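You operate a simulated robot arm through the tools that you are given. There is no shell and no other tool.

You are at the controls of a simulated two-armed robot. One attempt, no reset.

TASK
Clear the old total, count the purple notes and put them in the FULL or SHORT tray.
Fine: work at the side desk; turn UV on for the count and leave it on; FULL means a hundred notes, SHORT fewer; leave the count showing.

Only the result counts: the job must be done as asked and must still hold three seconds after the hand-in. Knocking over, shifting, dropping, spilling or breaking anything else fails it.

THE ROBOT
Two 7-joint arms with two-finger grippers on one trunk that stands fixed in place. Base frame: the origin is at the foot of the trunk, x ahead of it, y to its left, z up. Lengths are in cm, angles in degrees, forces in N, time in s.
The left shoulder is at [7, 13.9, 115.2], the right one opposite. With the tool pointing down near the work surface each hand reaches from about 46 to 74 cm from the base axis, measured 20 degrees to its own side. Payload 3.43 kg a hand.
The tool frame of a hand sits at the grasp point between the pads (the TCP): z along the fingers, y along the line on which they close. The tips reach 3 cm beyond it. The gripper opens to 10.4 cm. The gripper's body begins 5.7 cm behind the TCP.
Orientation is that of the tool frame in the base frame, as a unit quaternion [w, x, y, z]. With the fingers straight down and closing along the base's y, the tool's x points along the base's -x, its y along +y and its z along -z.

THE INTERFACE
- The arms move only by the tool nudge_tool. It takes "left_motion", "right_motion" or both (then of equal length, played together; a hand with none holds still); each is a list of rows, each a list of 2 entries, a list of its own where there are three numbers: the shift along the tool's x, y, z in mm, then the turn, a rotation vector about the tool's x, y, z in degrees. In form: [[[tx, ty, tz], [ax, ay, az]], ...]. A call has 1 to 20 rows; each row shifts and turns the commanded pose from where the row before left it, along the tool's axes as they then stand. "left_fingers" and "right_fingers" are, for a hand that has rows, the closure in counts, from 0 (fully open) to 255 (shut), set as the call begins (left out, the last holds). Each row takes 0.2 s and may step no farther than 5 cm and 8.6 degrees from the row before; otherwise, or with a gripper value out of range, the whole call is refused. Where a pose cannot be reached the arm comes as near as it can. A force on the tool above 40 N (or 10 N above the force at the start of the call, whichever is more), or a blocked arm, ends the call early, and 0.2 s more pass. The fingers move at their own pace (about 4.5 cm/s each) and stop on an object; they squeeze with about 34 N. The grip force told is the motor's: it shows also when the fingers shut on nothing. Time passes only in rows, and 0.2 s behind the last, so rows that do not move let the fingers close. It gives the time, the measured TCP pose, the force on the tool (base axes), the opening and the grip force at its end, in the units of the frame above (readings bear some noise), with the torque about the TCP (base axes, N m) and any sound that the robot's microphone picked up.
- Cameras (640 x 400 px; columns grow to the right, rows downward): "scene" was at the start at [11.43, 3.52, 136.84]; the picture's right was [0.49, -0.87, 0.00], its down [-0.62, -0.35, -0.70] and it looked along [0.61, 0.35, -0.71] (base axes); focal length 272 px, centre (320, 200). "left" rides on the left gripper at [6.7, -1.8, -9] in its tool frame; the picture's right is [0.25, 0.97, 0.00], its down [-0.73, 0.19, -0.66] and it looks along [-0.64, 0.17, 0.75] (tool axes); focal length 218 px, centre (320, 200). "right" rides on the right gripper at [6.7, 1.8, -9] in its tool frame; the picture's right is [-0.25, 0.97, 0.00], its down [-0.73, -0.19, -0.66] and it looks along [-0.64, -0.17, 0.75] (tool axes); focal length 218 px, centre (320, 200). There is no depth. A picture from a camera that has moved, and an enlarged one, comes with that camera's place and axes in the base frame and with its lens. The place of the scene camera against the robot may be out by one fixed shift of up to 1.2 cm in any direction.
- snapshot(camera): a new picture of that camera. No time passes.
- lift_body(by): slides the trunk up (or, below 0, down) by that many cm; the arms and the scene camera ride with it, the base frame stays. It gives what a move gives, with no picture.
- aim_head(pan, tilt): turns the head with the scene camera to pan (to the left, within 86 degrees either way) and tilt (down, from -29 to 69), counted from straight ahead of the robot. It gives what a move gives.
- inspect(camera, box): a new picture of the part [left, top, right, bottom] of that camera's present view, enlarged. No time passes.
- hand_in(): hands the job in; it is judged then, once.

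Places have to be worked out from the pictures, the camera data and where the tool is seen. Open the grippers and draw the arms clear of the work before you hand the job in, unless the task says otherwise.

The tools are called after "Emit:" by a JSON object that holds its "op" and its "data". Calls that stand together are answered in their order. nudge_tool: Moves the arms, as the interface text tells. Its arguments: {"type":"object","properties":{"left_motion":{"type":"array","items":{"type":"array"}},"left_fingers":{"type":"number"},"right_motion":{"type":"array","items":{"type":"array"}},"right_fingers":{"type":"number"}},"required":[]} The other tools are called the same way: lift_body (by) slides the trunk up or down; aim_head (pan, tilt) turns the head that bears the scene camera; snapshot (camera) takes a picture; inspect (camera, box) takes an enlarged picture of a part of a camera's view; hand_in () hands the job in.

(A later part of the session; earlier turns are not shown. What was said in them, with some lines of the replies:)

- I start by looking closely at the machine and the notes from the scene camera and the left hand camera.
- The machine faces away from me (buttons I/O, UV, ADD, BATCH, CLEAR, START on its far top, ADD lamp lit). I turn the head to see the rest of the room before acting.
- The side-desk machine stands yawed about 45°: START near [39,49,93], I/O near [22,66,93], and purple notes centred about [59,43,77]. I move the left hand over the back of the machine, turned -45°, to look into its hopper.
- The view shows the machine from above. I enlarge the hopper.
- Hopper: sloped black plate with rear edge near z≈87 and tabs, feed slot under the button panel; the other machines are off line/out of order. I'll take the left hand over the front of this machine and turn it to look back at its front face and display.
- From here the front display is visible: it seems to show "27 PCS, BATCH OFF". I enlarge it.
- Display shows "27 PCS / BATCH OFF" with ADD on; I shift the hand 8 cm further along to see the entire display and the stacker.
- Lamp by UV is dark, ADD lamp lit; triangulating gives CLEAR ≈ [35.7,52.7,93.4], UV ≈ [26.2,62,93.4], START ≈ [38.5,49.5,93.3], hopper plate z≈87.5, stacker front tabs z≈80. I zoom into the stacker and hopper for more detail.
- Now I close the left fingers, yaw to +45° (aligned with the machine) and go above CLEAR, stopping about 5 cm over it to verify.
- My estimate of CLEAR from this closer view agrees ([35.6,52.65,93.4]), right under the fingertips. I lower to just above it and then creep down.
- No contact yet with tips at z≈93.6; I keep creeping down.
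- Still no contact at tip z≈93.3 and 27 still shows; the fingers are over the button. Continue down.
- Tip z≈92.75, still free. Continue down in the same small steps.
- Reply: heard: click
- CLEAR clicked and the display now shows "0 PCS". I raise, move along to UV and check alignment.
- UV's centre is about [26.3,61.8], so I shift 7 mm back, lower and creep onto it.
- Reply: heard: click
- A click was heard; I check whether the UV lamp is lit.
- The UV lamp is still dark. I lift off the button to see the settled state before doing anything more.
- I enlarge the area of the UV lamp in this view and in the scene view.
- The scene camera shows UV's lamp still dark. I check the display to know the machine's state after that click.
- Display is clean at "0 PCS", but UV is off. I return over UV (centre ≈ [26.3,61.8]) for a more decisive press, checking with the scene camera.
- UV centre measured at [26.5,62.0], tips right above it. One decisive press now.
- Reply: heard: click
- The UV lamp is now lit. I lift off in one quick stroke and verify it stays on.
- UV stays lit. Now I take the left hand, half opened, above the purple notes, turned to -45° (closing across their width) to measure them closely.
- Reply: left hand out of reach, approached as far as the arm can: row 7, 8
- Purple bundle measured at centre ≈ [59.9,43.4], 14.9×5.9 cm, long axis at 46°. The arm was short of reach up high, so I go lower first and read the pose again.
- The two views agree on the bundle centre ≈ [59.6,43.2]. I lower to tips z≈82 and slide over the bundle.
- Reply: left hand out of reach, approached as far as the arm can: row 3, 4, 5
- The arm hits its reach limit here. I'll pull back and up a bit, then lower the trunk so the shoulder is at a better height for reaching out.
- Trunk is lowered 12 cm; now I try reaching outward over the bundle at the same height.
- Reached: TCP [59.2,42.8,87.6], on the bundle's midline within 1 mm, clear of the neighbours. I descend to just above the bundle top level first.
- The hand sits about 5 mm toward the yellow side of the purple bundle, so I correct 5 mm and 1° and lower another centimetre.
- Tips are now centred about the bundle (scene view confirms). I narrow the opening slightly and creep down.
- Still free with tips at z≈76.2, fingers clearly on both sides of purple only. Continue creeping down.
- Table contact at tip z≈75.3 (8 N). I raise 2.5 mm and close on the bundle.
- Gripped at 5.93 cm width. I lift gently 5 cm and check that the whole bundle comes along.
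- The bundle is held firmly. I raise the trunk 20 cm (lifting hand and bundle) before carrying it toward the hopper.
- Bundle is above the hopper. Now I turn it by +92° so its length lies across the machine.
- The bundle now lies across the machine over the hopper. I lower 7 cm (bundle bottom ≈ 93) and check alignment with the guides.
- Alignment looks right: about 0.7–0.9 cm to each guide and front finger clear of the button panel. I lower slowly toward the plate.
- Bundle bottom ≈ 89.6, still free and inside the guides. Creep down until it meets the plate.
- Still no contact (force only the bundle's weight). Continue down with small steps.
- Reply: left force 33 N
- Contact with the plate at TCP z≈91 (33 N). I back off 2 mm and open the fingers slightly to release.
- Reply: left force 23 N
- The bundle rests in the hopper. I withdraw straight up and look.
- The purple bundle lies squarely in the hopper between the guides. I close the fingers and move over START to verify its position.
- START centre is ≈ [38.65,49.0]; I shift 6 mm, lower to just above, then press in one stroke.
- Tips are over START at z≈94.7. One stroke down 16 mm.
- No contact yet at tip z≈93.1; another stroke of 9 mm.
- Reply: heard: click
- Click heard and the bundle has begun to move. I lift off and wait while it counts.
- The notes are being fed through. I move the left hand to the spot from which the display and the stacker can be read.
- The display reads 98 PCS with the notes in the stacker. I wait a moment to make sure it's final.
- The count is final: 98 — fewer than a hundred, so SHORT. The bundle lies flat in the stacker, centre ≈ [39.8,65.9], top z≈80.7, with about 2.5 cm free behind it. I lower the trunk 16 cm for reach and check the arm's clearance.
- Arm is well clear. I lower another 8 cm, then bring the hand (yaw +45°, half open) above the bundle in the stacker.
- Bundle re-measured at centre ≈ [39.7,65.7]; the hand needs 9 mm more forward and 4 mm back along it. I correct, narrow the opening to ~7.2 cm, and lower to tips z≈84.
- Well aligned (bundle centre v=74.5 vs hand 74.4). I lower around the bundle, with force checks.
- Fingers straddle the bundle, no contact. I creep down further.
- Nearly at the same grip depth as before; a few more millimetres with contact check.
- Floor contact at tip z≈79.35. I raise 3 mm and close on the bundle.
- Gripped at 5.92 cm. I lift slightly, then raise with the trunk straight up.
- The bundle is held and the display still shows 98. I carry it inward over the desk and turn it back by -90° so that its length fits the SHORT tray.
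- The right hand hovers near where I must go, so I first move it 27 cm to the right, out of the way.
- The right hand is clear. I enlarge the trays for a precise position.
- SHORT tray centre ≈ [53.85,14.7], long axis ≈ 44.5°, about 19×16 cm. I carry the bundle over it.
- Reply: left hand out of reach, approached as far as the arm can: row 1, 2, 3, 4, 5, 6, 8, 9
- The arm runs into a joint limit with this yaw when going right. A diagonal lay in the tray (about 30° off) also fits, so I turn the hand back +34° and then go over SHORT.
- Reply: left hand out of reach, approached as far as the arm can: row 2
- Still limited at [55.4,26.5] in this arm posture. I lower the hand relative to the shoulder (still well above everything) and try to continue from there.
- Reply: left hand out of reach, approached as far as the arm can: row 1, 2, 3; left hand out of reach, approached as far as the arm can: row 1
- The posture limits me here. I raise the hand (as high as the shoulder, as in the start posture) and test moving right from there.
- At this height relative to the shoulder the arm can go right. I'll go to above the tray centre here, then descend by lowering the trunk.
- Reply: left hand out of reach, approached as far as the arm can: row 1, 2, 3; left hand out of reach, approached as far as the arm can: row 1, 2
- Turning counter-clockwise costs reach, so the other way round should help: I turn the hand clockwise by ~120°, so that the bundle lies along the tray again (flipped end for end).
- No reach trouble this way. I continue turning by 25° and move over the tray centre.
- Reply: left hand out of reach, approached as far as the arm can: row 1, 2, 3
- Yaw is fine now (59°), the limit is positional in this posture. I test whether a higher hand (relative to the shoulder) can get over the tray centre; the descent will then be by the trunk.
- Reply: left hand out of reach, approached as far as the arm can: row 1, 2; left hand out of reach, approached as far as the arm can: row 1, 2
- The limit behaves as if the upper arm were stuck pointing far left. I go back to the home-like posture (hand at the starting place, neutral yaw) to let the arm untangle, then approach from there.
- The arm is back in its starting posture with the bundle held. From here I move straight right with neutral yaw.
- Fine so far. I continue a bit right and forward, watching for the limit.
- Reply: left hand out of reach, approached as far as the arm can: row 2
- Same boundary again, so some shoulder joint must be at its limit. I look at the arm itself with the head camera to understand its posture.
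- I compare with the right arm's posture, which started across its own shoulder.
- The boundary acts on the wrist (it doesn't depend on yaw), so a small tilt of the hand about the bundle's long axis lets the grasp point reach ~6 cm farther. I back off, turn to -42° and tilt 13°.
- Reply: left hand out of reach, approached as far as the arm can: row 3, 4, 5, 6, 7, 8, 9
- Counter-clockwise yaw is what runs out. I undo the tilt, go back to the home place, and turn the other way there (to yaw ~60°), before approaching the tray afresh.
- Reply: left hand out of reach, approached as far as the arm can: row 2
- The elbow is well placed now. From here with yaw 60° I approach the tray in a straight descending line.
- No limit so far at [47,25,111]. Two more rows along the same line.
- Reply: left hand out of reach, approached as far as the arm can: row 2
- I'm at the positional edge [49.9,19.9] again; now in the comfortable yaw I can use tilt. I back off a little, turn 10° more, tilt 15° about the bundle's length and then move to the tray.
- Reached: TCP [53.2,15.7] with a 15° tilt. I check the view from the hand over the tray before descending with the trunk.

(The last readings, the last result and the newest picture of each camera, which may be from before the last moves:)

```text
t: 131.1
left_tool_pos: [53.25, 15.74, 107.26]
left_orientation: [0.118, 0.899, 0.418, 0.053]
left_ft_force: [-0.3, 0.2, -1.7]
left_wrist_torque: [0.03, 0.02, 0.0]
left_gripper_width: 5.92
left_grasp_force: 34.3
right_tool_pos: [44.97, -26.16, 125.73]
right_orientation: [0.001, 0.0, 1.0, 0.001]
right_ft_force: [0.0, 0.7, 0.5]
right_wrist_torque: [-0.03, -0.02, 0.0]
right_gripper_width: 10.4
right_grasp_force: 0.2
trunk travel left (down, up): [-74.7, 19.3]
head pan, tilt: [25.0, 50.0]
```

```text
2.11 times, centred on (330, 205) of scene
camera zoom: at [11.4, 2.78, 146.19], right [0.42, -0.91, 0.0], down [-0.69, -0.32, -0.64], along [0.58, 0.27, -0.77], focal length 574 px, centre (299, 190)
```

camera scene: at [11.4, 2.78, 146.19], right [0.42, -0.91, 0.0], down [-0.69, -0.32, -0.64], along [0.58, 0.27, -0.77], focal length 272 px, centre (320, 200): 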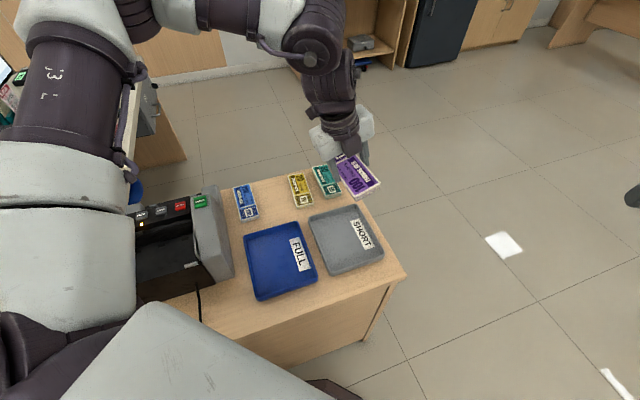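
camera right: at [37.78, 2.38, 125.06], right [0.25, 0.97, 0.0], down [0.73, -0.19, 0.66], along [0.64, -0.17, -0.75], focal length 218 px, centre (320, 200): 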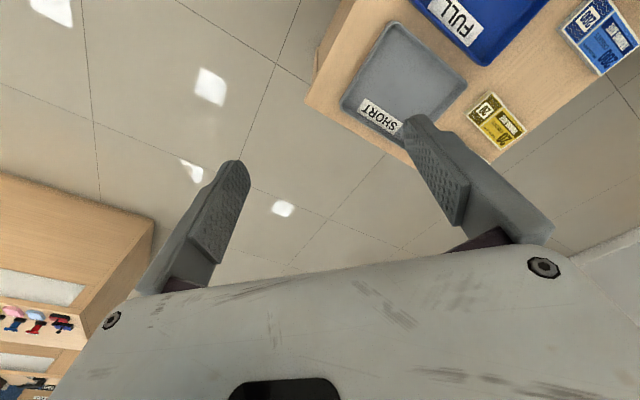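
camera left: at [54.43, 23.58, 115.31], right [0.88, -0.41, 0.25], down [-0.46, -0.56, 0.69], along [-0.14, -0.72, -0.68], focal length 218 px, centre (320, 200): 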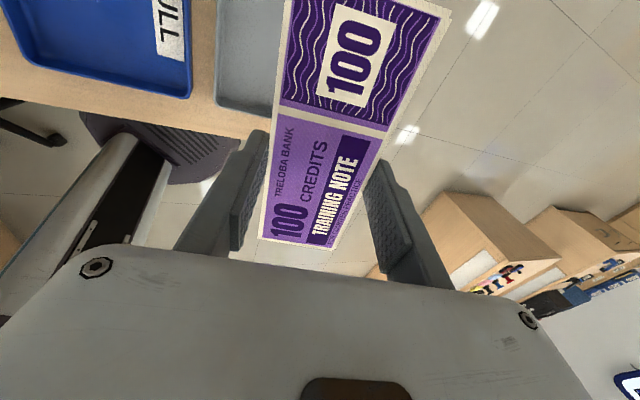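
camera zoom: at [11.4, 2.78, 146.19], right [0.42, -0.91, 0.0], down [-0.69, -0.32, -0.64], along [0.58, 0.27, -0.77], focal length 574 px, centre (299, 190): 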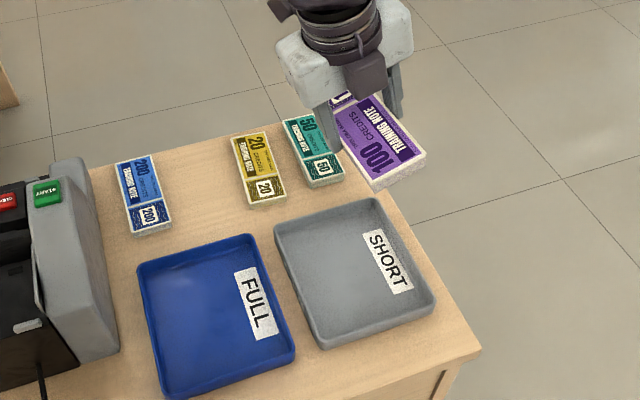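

SHORT's corner in the hand view confirms its centre ≈ [54.0,14.8]. I shift 5 mm and lower the trunk 20 cm, then check.

Emit:
{"op": "nudge_tool", "data": {"left_motion": [[[-4.3, 2.2, 0.6], [0, 0, 0]], [[0, 0, 0], [0, 0, 0]]]}}

Emit:
{"op": "lift_body", "data": {"by": -18}}

Emit:
{"op": "snapshot", "data": {"camera": "scene"}}

Emit:
{"op": "snapshot", "data": {"camera": "left"}}

```text
t: 131.7
left_tool_pos: [53.03, 15.15, 107.21]
left_orientation: [0.119, 0.899, 0.418, 0.054]
left_ft_force: [0.2, 0.1, -1.1]
left_wrist_torque: [0.02, 0.01, -0.01]
left_gripper_width: 5.93
left_grasp_force: 33.8
right_tool_pos: [44.98, -26.24, 125.74]
right_orientation: [0.0, 0.0, 1.0, 0.001]
right_ft_force: [-0.1, -0.4, 0.8]
right_wrist_torque: [0.0, 0.02, 0.03]
right_gripper_width: 10.37
right_grasp_force: 0.1
trunk travel left (down, up): [-74.7, 19.3]
head pan, tilt: [25.0, 50.0]
```

```text
t: 133.7
left_tool_pos: [52.98, 15.08, 89.14]
left_orientation: [0.119, 0.899, 0.419, 0.053]
left_ft_force: [0.2, -0.2, -0.2]
left_wrist_torque: [0.03, 0.03, 0.02]
left_gripper_width: 5.9
left_grasp_force: 33.2
right_tool_pos: [44.93, -26.27, 107.81]
right_orientation: [0.0, 0.0, 1.0, 0.0]
right_ft_force: [-0.7, -0.5, 0.3]
right_wrist_torque: [-0.02, -0.01, 0.0]
right_gripper_width: 10.41
right_grasp_force: 0.0
trunk travel left (down, up): [-56.7, 37.3]
head pan, tilt: [25.0, 50.0]
```

```text
taken
camera scene: at [11.35, 2.76, 128.2], right [0.42, -0.91, 0.0], down [-0.69, -0.32, -0.64], along [0.58, 0.27, -0.77], focal length 272 px, centre (320, 200)
```

scene: 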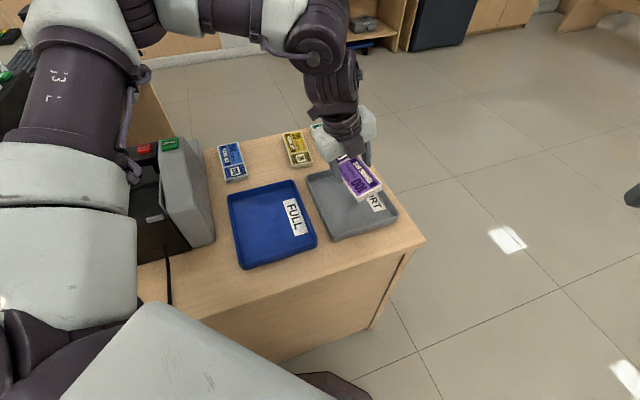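

```text
taken
camera left: at [54.28, 23.04, 97.31], right [0.88, -0.41, 0.25], down [-0.46, -0.56, 0.69], along [-0.14, -0.72, -0.68], focal length 218 px, centre (320, 200)
```

left: 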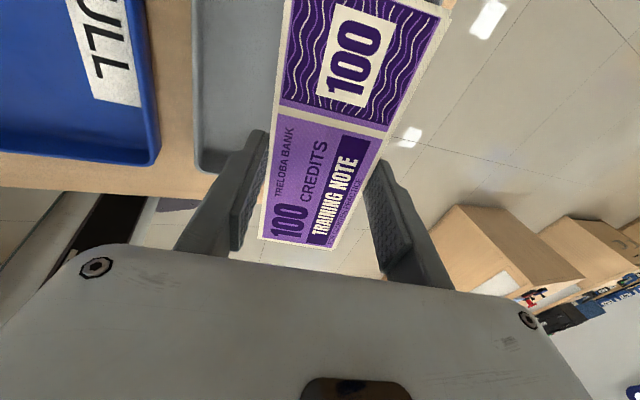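

Aligned over SHORT with everything clear. I lower 6.5 cm more and look again.

Emit:
{"op": "lift_body", "data": {"by": -6.5}}

Emit:
{"op": "snapshot", "data": {"camera": "scene"}}

Emit:
{"op": "inspect", "data": {"camera": "scene", "box": [270, 110, 430, 250]}}

Emit:
{"op": "snapshot", "data": {"camera": "left"}}

```text
t: 134.7
left_tool_pos: [52.92, 15.21, 82.61]
left_orientation: [0.12, 0.899, 0.419, 0.053]
left_ft_force: [-0.9, 0.4, -1.8]
left_wrist_torque: [0.01, 0.0, -0.01]
left_gripper_width: 5.93
left_grasp_force: 34.0
right_tool_pos: [44.91, -26.12, 101.23]
right_orientation: [0.0, 0.0, 1.0, 0.001]
right_ft_force: [0.0, -0.3, -0.3]
right_wrist_torque: [0.01, -0.01, 0.0]
right_gripper_width: 10.4
right_grasp_force: 0.0
trunk travel left (down, up): [-50.2, 43.8]
head pan, tilt: [25.0, 50.0]
```

```text
taken
camera scene: at [11.34, 2.76, 121.69], right [0.42, -0.91, 0.0], down [-0.69, -0.32, -0.64], along [0.58, 0.27, -0.77], focal length 272 px, centre (320, 200)
```

scene: 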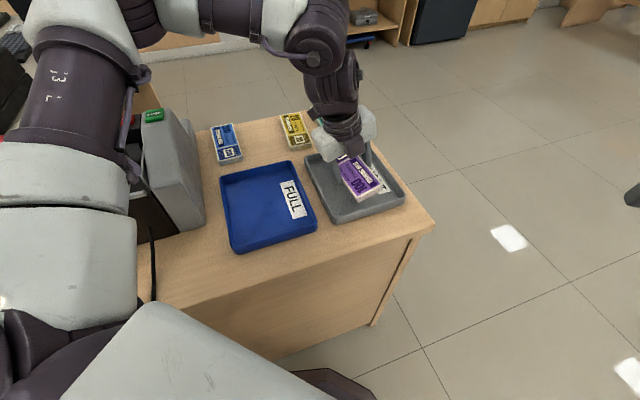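

```text
2.86 times, centred on (350, 180) of scene
camera zoom: at [11.34, 2.76, 121.69], right [0.42, -0.91, 0.0], down [-0.69, -0.32, -0.64], along [0.58, 0.27, -0.77], focal length 779 px, centre (234, 257)
```

zoom: 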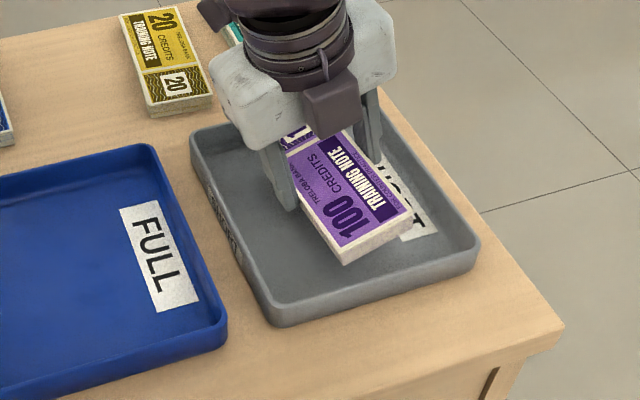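

```text
taken
camera left: at [54.27, 23.04, 90.81], right [0.88, -0.41, 0.25], down [-0.46, -0.56, 0.69], along [-0.14, -0.72, -0.68], focal length 218 px, centre (320, 200)
```

left: 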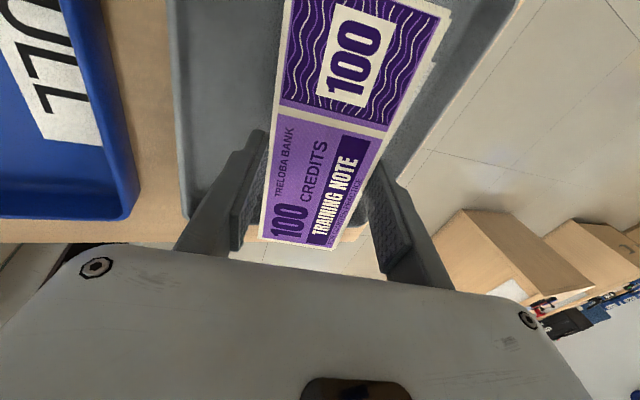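

The bundle is inside the tray outline, about 4 cm above the floor. I lower with the arm, straight down, creeping at the end.

Emit:
{"op": "nudge_tool", "data": {"left_motion": [[[0, -2.6, 9.7], [0, 0, 0]], [[0, -2.1, 7.7], [0, 0, 0]], [[0, -0.8, 2.9], [0, 0, 0]], [[0, -0.5, 1.9], [0, 0, 0]], [[0, -0.5, 1.9], [0, 0, 0]], [[0, 0, 0], [0, 0, 0]]]}}

Emit:
{"op": "inspect", "data": {"camera": "scene", "box": [270, 110, 430, 250]}}

```text
t: 136.1
left_tool_pos: [53.01, 15.04, 80.11]
left_orientation: [0.12, 0.899, 0.419, 0.053]
left_ft_force: [-0.7, -0.6, -0.5]
left_wrist_torque: [0.01, 0.05, 0.04]
left_gripper_width: 5.93
left_grasp_force: 33.6
right_tool_pos: [44.93, -26.3, 101.2]
right_orientation: [0.0, 0.0, 1.0, 0.001]
right_ft_force: [-0.5, 0.7, -0.5]
right_wrist_torque: [0.0, 0.02, 0.05]
right_gripper_width: 10.39
right_grasp_force: 0.1
trunk travel left (down, up): [-50.2, 43.8]
head pan, tilt: [25.0, 50.0]
```

```text
2.86 times, centred on (350, 180) of scene
camera zoom: at [11.37, 2.76, 121.69], right [0.42, -0.91, 0.0], down [-0.69, -0.32, -0.64], along [0.58, 0.27, -0.77], focal length 779 px, centre (234, 257)
```

zoom: 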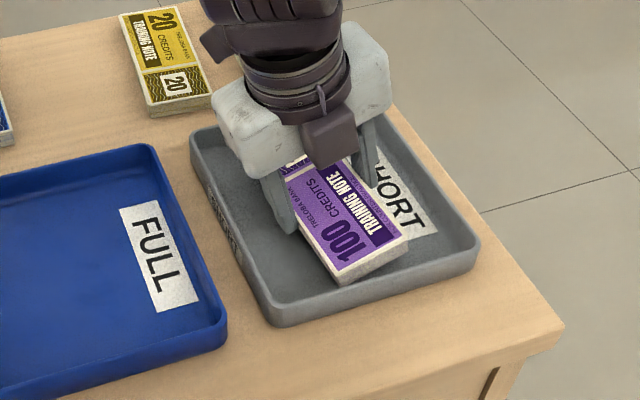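

No contact at z 80.1; continue creeping.

Emit:
{"op": "nudge_tool", "data": {"left_motion": [[[0, -0.5, 1.9], [0, 0, 0]], [[0, -0.5, 1.9], [0, 0, 0]], [[0, 0, 0], [0, 0, 0]]]}}

```text
t: 136.9
left_tool_pos: [53.17, 15.07, 79.81]
left_orientation: [0.119, 0.899, 0.419, 0.054]
left_ft_force: [1.1, -0.3, -0.3]
left_wrist_torque: [0.01, 0.01, 0.02]
left_gripper_width: 5.93
left_grasp_force: 34.1
right_tool_pos: [45.02, -26.31, 101.32]
right_orientation: [0.001, 0.001, 1.0, 0.001]
right_ft_force: [0.3, -0.4, 0.3]
right_wrist_torque: [0.02, 0.03, -0.02]
right_gripper_width: 10.39
right_grasp_force: 0.1
trunk travel left (down, up): [-50.2, 43.8]
head pan, tilt: [25.0, 50.0]
```

Still free; another few millimetres.

Emit:
{"op": "nudge_tool", "data": {"left_motion": [[[0, -0.4, 1.45], [0, 0, 0]], [[0, -0.4, 1.45], [0, 0, 0]], [[0, 0, 0], [0, 0, 0]]]}}

Emit:
{"op": "inspect", "data": {"camera": "scene", "box": [300, 130, 420, 230]}}

```text
t: 137.7
left_tool_pos: [53.18, 15.18, 79.58]
left_orientation: [0.12, 0.899, 0.418, 0.054]
left_ft_force: [-0.5, 0.1, 2.2]
left_wrist_torque: [-0.09, 0.24, -0.06]
left_gripper_width: 5.92
left_grasp_force: 33.8
right_tool_pos: [44.83, -26.13, 101.32]
right_orientation: [0.0, 0.001, 1.0, 0.0]
right_ft_force: [-0.2, 0.3, -0.9]
right_wrist_torque: [0.04, 0.04, 0.01]
right_gripper_width: 10.41
right_grasp_force: 0.0
trunk travel left (down, up): [-50.2, 43.8]
head pan, tilt: [25.0, 50.0]
```

```text
4.00 times, centred on (360, 180) of scene
camera zoom: at [11.34, 2.76, 121.7], right [0.42, -0.91, 0.0], down [-0.69, -0.32, -0.64], along [0.58, 0.27, -0.77], focal length 1090 px, centre (160, 280)
```

zoom: 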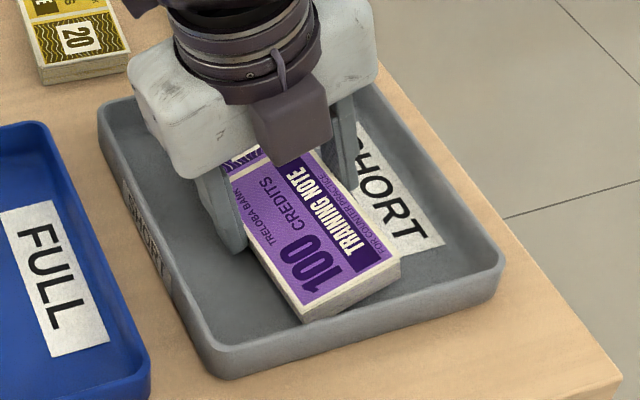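

Light contact reached. I raise 3 mm and open the fingers a little to let the bundle down.

Emit:
{"op": "nudge_tool", "data": {"left_motion": [[[0, 0.8, -2.9], [0, 0, 0]], [[0, 0, 0], [0, 0, 0]]]}}

Emit:
{"op": "nudge_tool", "data": {"left_motion": [[[0, 0, 0], [0, 0, 0]], [[0, 0, 0], [0, 0, 0]], [[0, 0, 0], [0, 0, 0]]], "left_fingers": 75}}

Emit:
{"op": "inspect", "data": {"camera": "scene", "box": [300, 130, 420, 230]}}

Emit:
{"op": "snapshot", "data": {"camera": "left"}}

```text
t: 138.3
left_tool_pos: [53.03, 15.18, 79.8]
left_orientation: [0.12, 0.898, 0.419, 0.054]
left_ft_force: [0.0, 0.3, -1.0]
left_wrist_torque: [0.01, 0.01, -0.04]
left_gripper_width: 5.93
left_grasp_force: 34.0
right_tool_pos: [44.88, -26.2, 101.3]
right_orientation: [0.0, -0.001, 1.0, 0.0]
right_ft_force: [-0.4, -0.4, 0.1]
right_wrist_torque: [0.01, 0.01, -0.01]
right_gripper_width: 10.41
right_grasp_force: 0.1
trunk travel left (down, up): [-50.2, 43.8]
head pan, tilt: [25.0, 50.0]
```

```text
t: 139.1
left_tool_pos: [53.16, 15.18, 79.82]
left_orientation: [0.12, 0.899, 0.418, 0.055]
left_ft_force: [0.9, 0.3, 3.7]
left_wrist_torque: [0.07, 0.04, 0.02]
left_gripper_width: 7.21
left_grasp_force: 0.1
right_tool_pos: [44.89, -26.22, 101.3]
right_orientation: [0.0, 0.0, 1.0, 0.001]
right_ft_force: [0.1, 0.3, 0.3]
right_wrist_torque: [-0.01, 0.01, 0.02]
right_gripper_width: 10.39
right_grasp_force: 0.1
trunk travel left (down, up): [-50.2, 43.8]
head pan, tilt: [25.0, 50.0]
```

```text
4.00 times, centred on (360, 180) of scene
camera zoom: at [11.34, 2.74, 121.7], right [0.42, -0.91, 0.0], down [-0.69, -0.32, -0.64], along [0.58, 0.27, -0.77], focal length 1090 px, centre (160, 280)
```

zoom: 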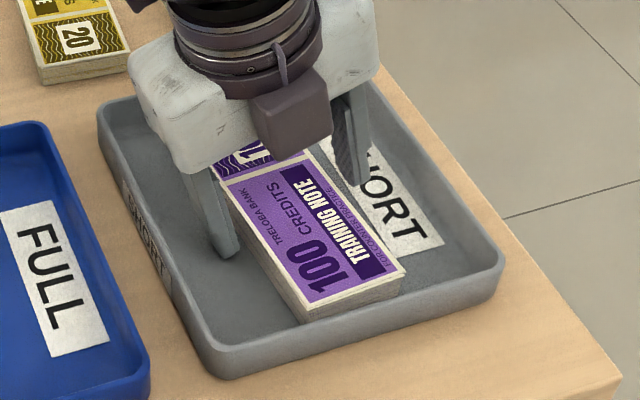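

```text
taken
camera left: at [54.34, 22.98, 87.96], right [0.88, -0.41, 0.25], down [-0.46, -0.56, 0.69], along [-0.14, -0.72, -0.68], focal length 218 px, centre (320, 200)
```

left: 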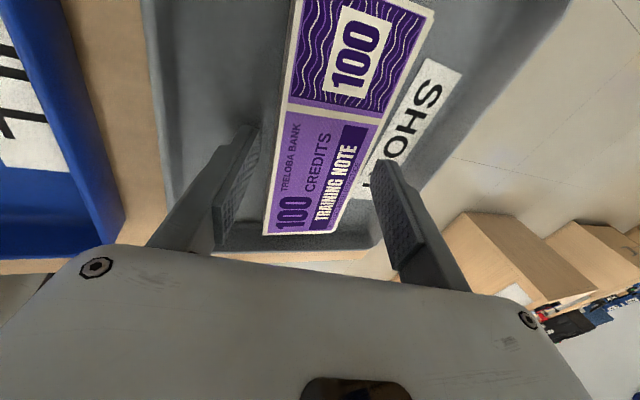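

The bundle lies flat in the SHORT tray. I withdraw straight up with the trunk.

Emit:
{"op": "lift_body", "data": {"by": 4}}

Emit:
{"op": "inspect", "data": {"camera": "scene", "box": [270, 110, 430, 250]}}

```text
t: 140.0
left_tool_pos: [53.07, 15.14, 83.76]
left_orientation: [0.12, 0.899, 0.418, 0.053]
left_ft_force: [0.2, -0.2, 0.5]
left_wrist_torque: [0.0, 0.03, -0.02]
left_gripper_width: 7.36
left_grasp_force: 0.0
right_tool_pos: [44.93, -26.19, 105.29]
right_orientation: [0.001, 0.0, 1.0, 0.001]
right_ft_force: [1.1, 0.2, -0.4]
right_wrist_torque: [0.0, -0.01, -0.01]
right_gripper_width: 10.42
right_grasp_force: 0.0
trunk travel left (down, up): [-54.2, 39.8]
head pan, tilt: [25.0, 50.0]
```

```text
2.86 times, centred on (350, 180) of scene
camera zoom: at [11.41, 2.76, 125.69], right [0.42, -0.91, 0.0], down [-0.69, -0.32, -0.64], along [0.58, 0.27, -0.77], focal length 779 px, centre (234, 257)
```

zoom: 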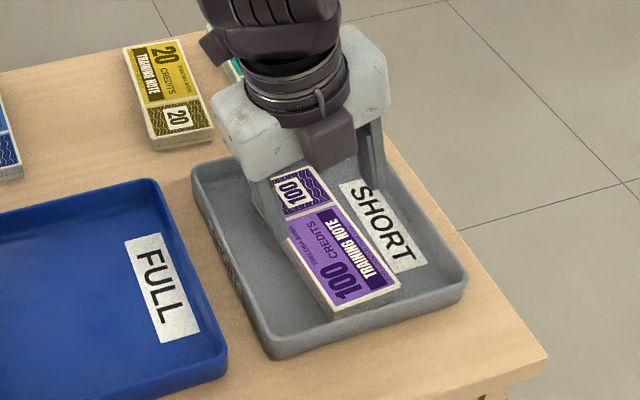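

The notes stay in the tray. I raise further, then untilt and draw the left arm back to its starting place with open gripper.

Emit:
{"op": "lift_body", "data": {"by": 21.5}}

Emit:
{"op": "nudge_tool", "data": {"left_motion": [[[13.5, -28.9, -7.7], [0, 0, 0]], [[13.5, -28.9, -7.7], [0, 0, 0]], [[13.5, -28.9, -7.7], [0, 0, 0]], [[0, 0, 0], [7.5, 0, 0]], [[0, 0, 0], [7.5, 0, 0]], [[0, 0, 0], [0, 0, 0]]], "left_fingers": 0}}

Emit:
{"op": "snapshot", "data": {"camera": "scene"}}

```text
t: 142.2
left_tool_pos: [53.18, 15.09, 105.33]
left_orientation: [0.119, 0.899, 0.418, 0.053]
left_ft_force: [0.7, 0.0, -0.2]
left_wrist_torque: [-0.01, -0.02, -0.02]
left_gripper_width: 7.35
left_grasp_force: 0.1
right_tool_pos: [44.95, -26.24, 126.8]
right_orientation: [0.0, 0.0, 1.0, 0.001]
right_ft_force: [0.8, -0.1, -0.5]
right_wrist_torque: [0.02, 0.0, 0.02]
right_gripper_width: 10.38
right_grasp_force: 0.1
trunk travel left (down, up): [-75.7, 18.3]
head pan, tilt: [25.0, 50.0]
```

```text
t: 143.7
left_tool_pos: [48.65, 24.16, 105.27]
left_orientation: [0.002, 0.907, 0.422, -0.002]
left_ft_force: [-0.4, 0.3, 0.2]
left_wrist_torque: [-0.03, -0.01, -0.02]
left_gripper_width: 10.41
left_grasp_force: 0.0
right_tool_pos: [44.83, -25.93, 126.75]
right_orientation: [0.0, 0.0, 1.0, 0.0]
right_ft_force: [0.4, 0.7, 0.1]
right_wrist_torque: [-0.02, -0.03, 0.01]
right_gripper_width: 10.4
right_grasp_force: 0.1
trunk travel left (down, up): [-75.7, 18.3]
head pan, tilt: [25.0, 50.0]
```

```text
taken
camera scene: at [11.27, 2.99, 147.2], right [0.42, -0.91, 0.0], down [-0.69, -0.33, -0.64], along [0.58, 0.27, -0.77], focal length 272 px, centre (320, 200)
```

scene: 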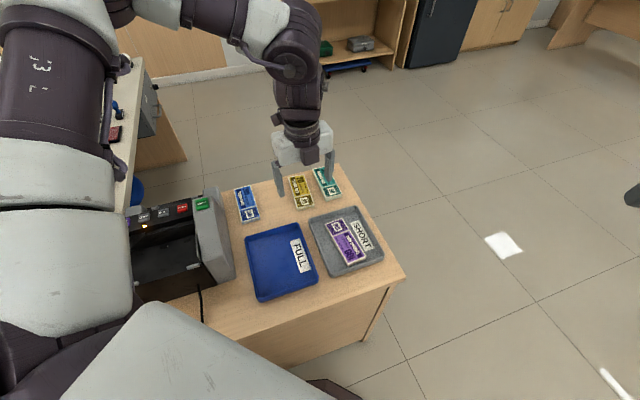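

The purple notes lie alone in SHORT. I draw the left hand back home and then look at the display once more.

Emit:
{"op": "nudge_tool", "data": {"left_motion": [[[11.5, -32.7, -22], [0, 0, 0]], [[11.5, -32.7, -22], [0, 0, 0]], [[11.5, -32.7, -22], [0, 0, 0]], [[11.5, -32.7, -22], [0, 0, 0]], [[11.5, -32.7, -22], [0, 0, 0]], [[11.5, -32.7, -22], [0, 0, 0]], [[0, 0, 0], [0, 0, -8.1]], [[0, 0, 0], [0, 0, -8.1]], [[0, 0, 0], [0, 0, -8.1]], [[0, 0, 0], [0, 0, -8.1]], [[0, 0, 0], [0, 0, -8.1]], [[0, 0, 0], [0, 0, -8.1]], [[0, 0, 0], [0, 0, -8.1]], [[0, 0, 0], [0, 0, -8.1]], [[0, 0, 0], [0, 0, -8.1]], [[0, 0, 0], [0, 0, 0]]]}}

Emit:
{"op": "snapshot", "data": {"camera": "left"}}

```text
t: 147.1
left_tool_pos: [38.3, 42.08, 118.55]
left_orientation: [0.0, 0.478, 0.878, -0.001]
left_ft_force: [0.0, -0.9, -0.5]
left_wrist_torque: [0.0, 0.0, -0.01]
left_gripper_width: 10.4
left_grasp_force: 0.0
right_tool_pos: [45.0, -26.33, 126.71]
right_orientation: [-0.001, 0.0, 1.0, 0.002]
right_ft_force: [-0.9, -0.2, 0.0]
right_wrist_torque: [0.01, -0.01, 0.02]
right_gripper_width: 10.36
right_grasp_force: 0.1
trunk travel left (down, up): [-75.7, 18.3]
head pan, tilt: [25.0, 50.0]
```

```text
taken
camera left: at [33.19, 46.85, 127.36], right [0.68, 0.74, 0.0], down [0.56, -0.51, 0.66], along [0.48, -0.45, -0.75], focal length 218 px, centre (320, 200)
```

left: 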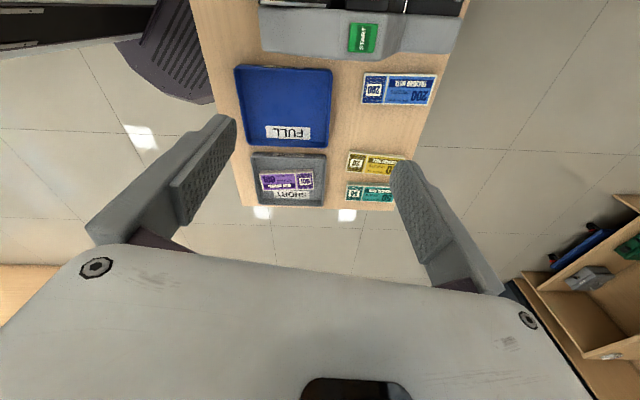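

I pass over the machine at height to read the display a last time.

Emit:
{"op": "nudge_tool", "data": {"left_motion": [[[38, 22.5, 0], [0, 0, 0]], [[38, 22.5, 0], [0, 0, 0]], [[38, 22.5, 0], [0, 0, 0]], [[38, 22.5, 0], [0, 0, 0]], [[38, 22.5, 0], [0, 0, 0]], [[38, 22.5, 0], [0, 0, 0]], [[38, 22.5, 0], [0, 0, 0]], [[0, 0, 0], [0, 0, 0]]]}}

Emit:
{"op": "inspect", "data": {"camera": "left", "box": [90, 0, 390, 190]}}

```text
t: 148.8
left_tool_pos: [37.24, 72.63, 118.66]
left_orientation: [0.0, 0.479, 0.878, -0.002]
left_ft_force: [-0.6, 0.9, 0.1]
left_wrist_torque: [0.04, -0.03, -0.02]
left_gripper_width: 10.43
left_grasp_force: 0.0
right_tool_pos: [44.82, -26.18, 126.79]
right_orientation: [0.0, 0.0, 1.0, 0.001]
right_ft_force: [0.1, 0.4, 0.2]
right_wrist_torque: [0.02, 0.02, -0.02]
right_gripper_width: 10.4
right_grasp_force: 0.1
trunk travel left (down, up): [-75.7, 18.3]
head pan, tilt: [25.0, 50.0]
```

```text
2.11 times, centred on (240, 95) of left
camera zoom: at [32.14, 77.44, 127.56], right [0.68, 0.74, 0.0], down [0.56, -0.51, 0.66], along [0.48, -0.45, -0.75], focal length 460 px, centre (488, 421)
```

zoom: 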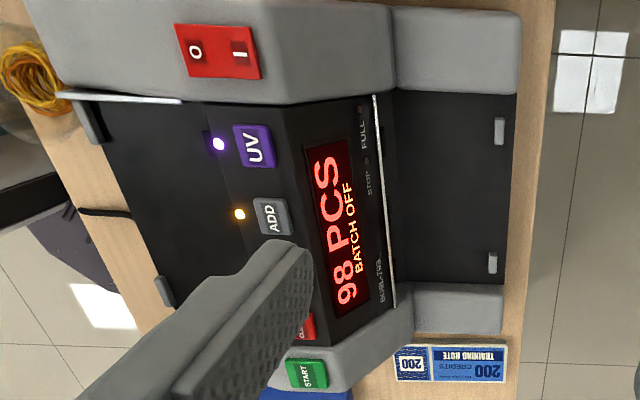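

Display shows 98 PCS, UV on, hopper and stacker empty. I return the hand to the home place, clear of the desk, and take a last look at the scene.

Emit:
{"op": "nudge_tool", "data": {"left_motion": [[[-38, -22.5, -5], [0, 0, 0]], [[-38, -22.5, -5], [0, 0, 0]], [[-38, -22.5, -5], [0, 0, 0]], [[-38, -22.5, -5], [0, 0, 0]], [[-38, -22.5, -5], [0, 0, 0]], [[-38, -22.5, -5], [0, 0, 0]], [[-38, -22.5, -5], [0, 0, 0]], [[0, 0, 0], [0, 0, 0]], [[0, 0, 0], [0, 0, 0]]], "left_fingers": 0}}

Emit:
{"op": "snapshot", "data": {"camera": "scene"}}

Emit:
{"op": "inspect", "data": {"camera": "scene", "box": [220, 150, 420, 310]}}

```text
t: 150.8
left_tool_pos: [38.1, 42.1, 121.71]
left_orientation: [0.0, 0.479, 0.878, -0.002]
left_ft_force: [0.0, 0.3, 0.3]
left_wrist_torque: [-0.03, 0.01, -0.02]
left_gripper_width: 10.44
left_grasp_force: 0.1
right_tool_pos: [44.94, -26.09, 126.77]
right_orientation: [0.001, 0.0, 1.0, 0.0]
right_ft_force: [-0.3, -0.4, 0.0]
right_wrist_torque: [0.02, -0.02, 0.01]
right_gripper_width: 10.42
right_grasp_force: 0.1
trunk travel left (down, up): [-75.7, 18.3]
head pan, tilt: [25.0, 50.0]
```

```text
taken
camera scene: at [11.35, 2.85, 147.19], right [0.42, -0.91, 0.0], down [-0.69, -0.32, -0.64], along [0.58, 0.27, -0.77], focal length 272 px, centre (320, 200)
```

scene: 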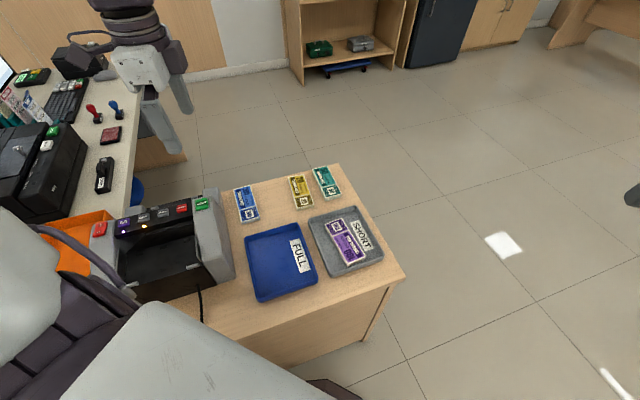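

```text
2.50 times, centred on (320, 230) of scene
camera zoom: at [11.35, 2.85, 147.19], right [0.42, -0.91, 0.0], down [-0.69, -0.32, -0.64], along [0.58, 0.27, -0.77], focal length 681 px, centre (320, 125)
```

zoom: 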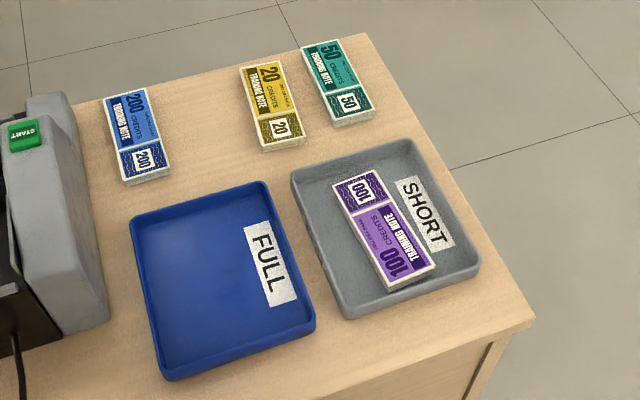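

Everything is as asked: old total cleared, UV on, 98 counted and showing, purple notes flat in the SHORT tray, the other bundles untouched, and both grippers open and clear. I hand the job in.

Emit:
{"op": "hand_in", "data": {}}

```text
The job is handed in.
```

The job is done and handed in: the purple notes came to 98, so they are in the SHORT tray. I don't have the judge's verdict.

- **Count:** I cleared the old total of 27 before counting. The display still reads 98 PCS.
- **UV:** I switched it on before the count and left it on. The first press clicked but the lamp did not light, so I pressed it again.
- **ADD:** it was on when I started and I left it on. With the total cleared first, 98 is the count of these notes only.
- **Desk:** the last pictures show the purple notes lying flat in SHORT, the other three bundles still in their places, and the machine's hopper and stacker empty. Both grippers are open and clear of the desk.
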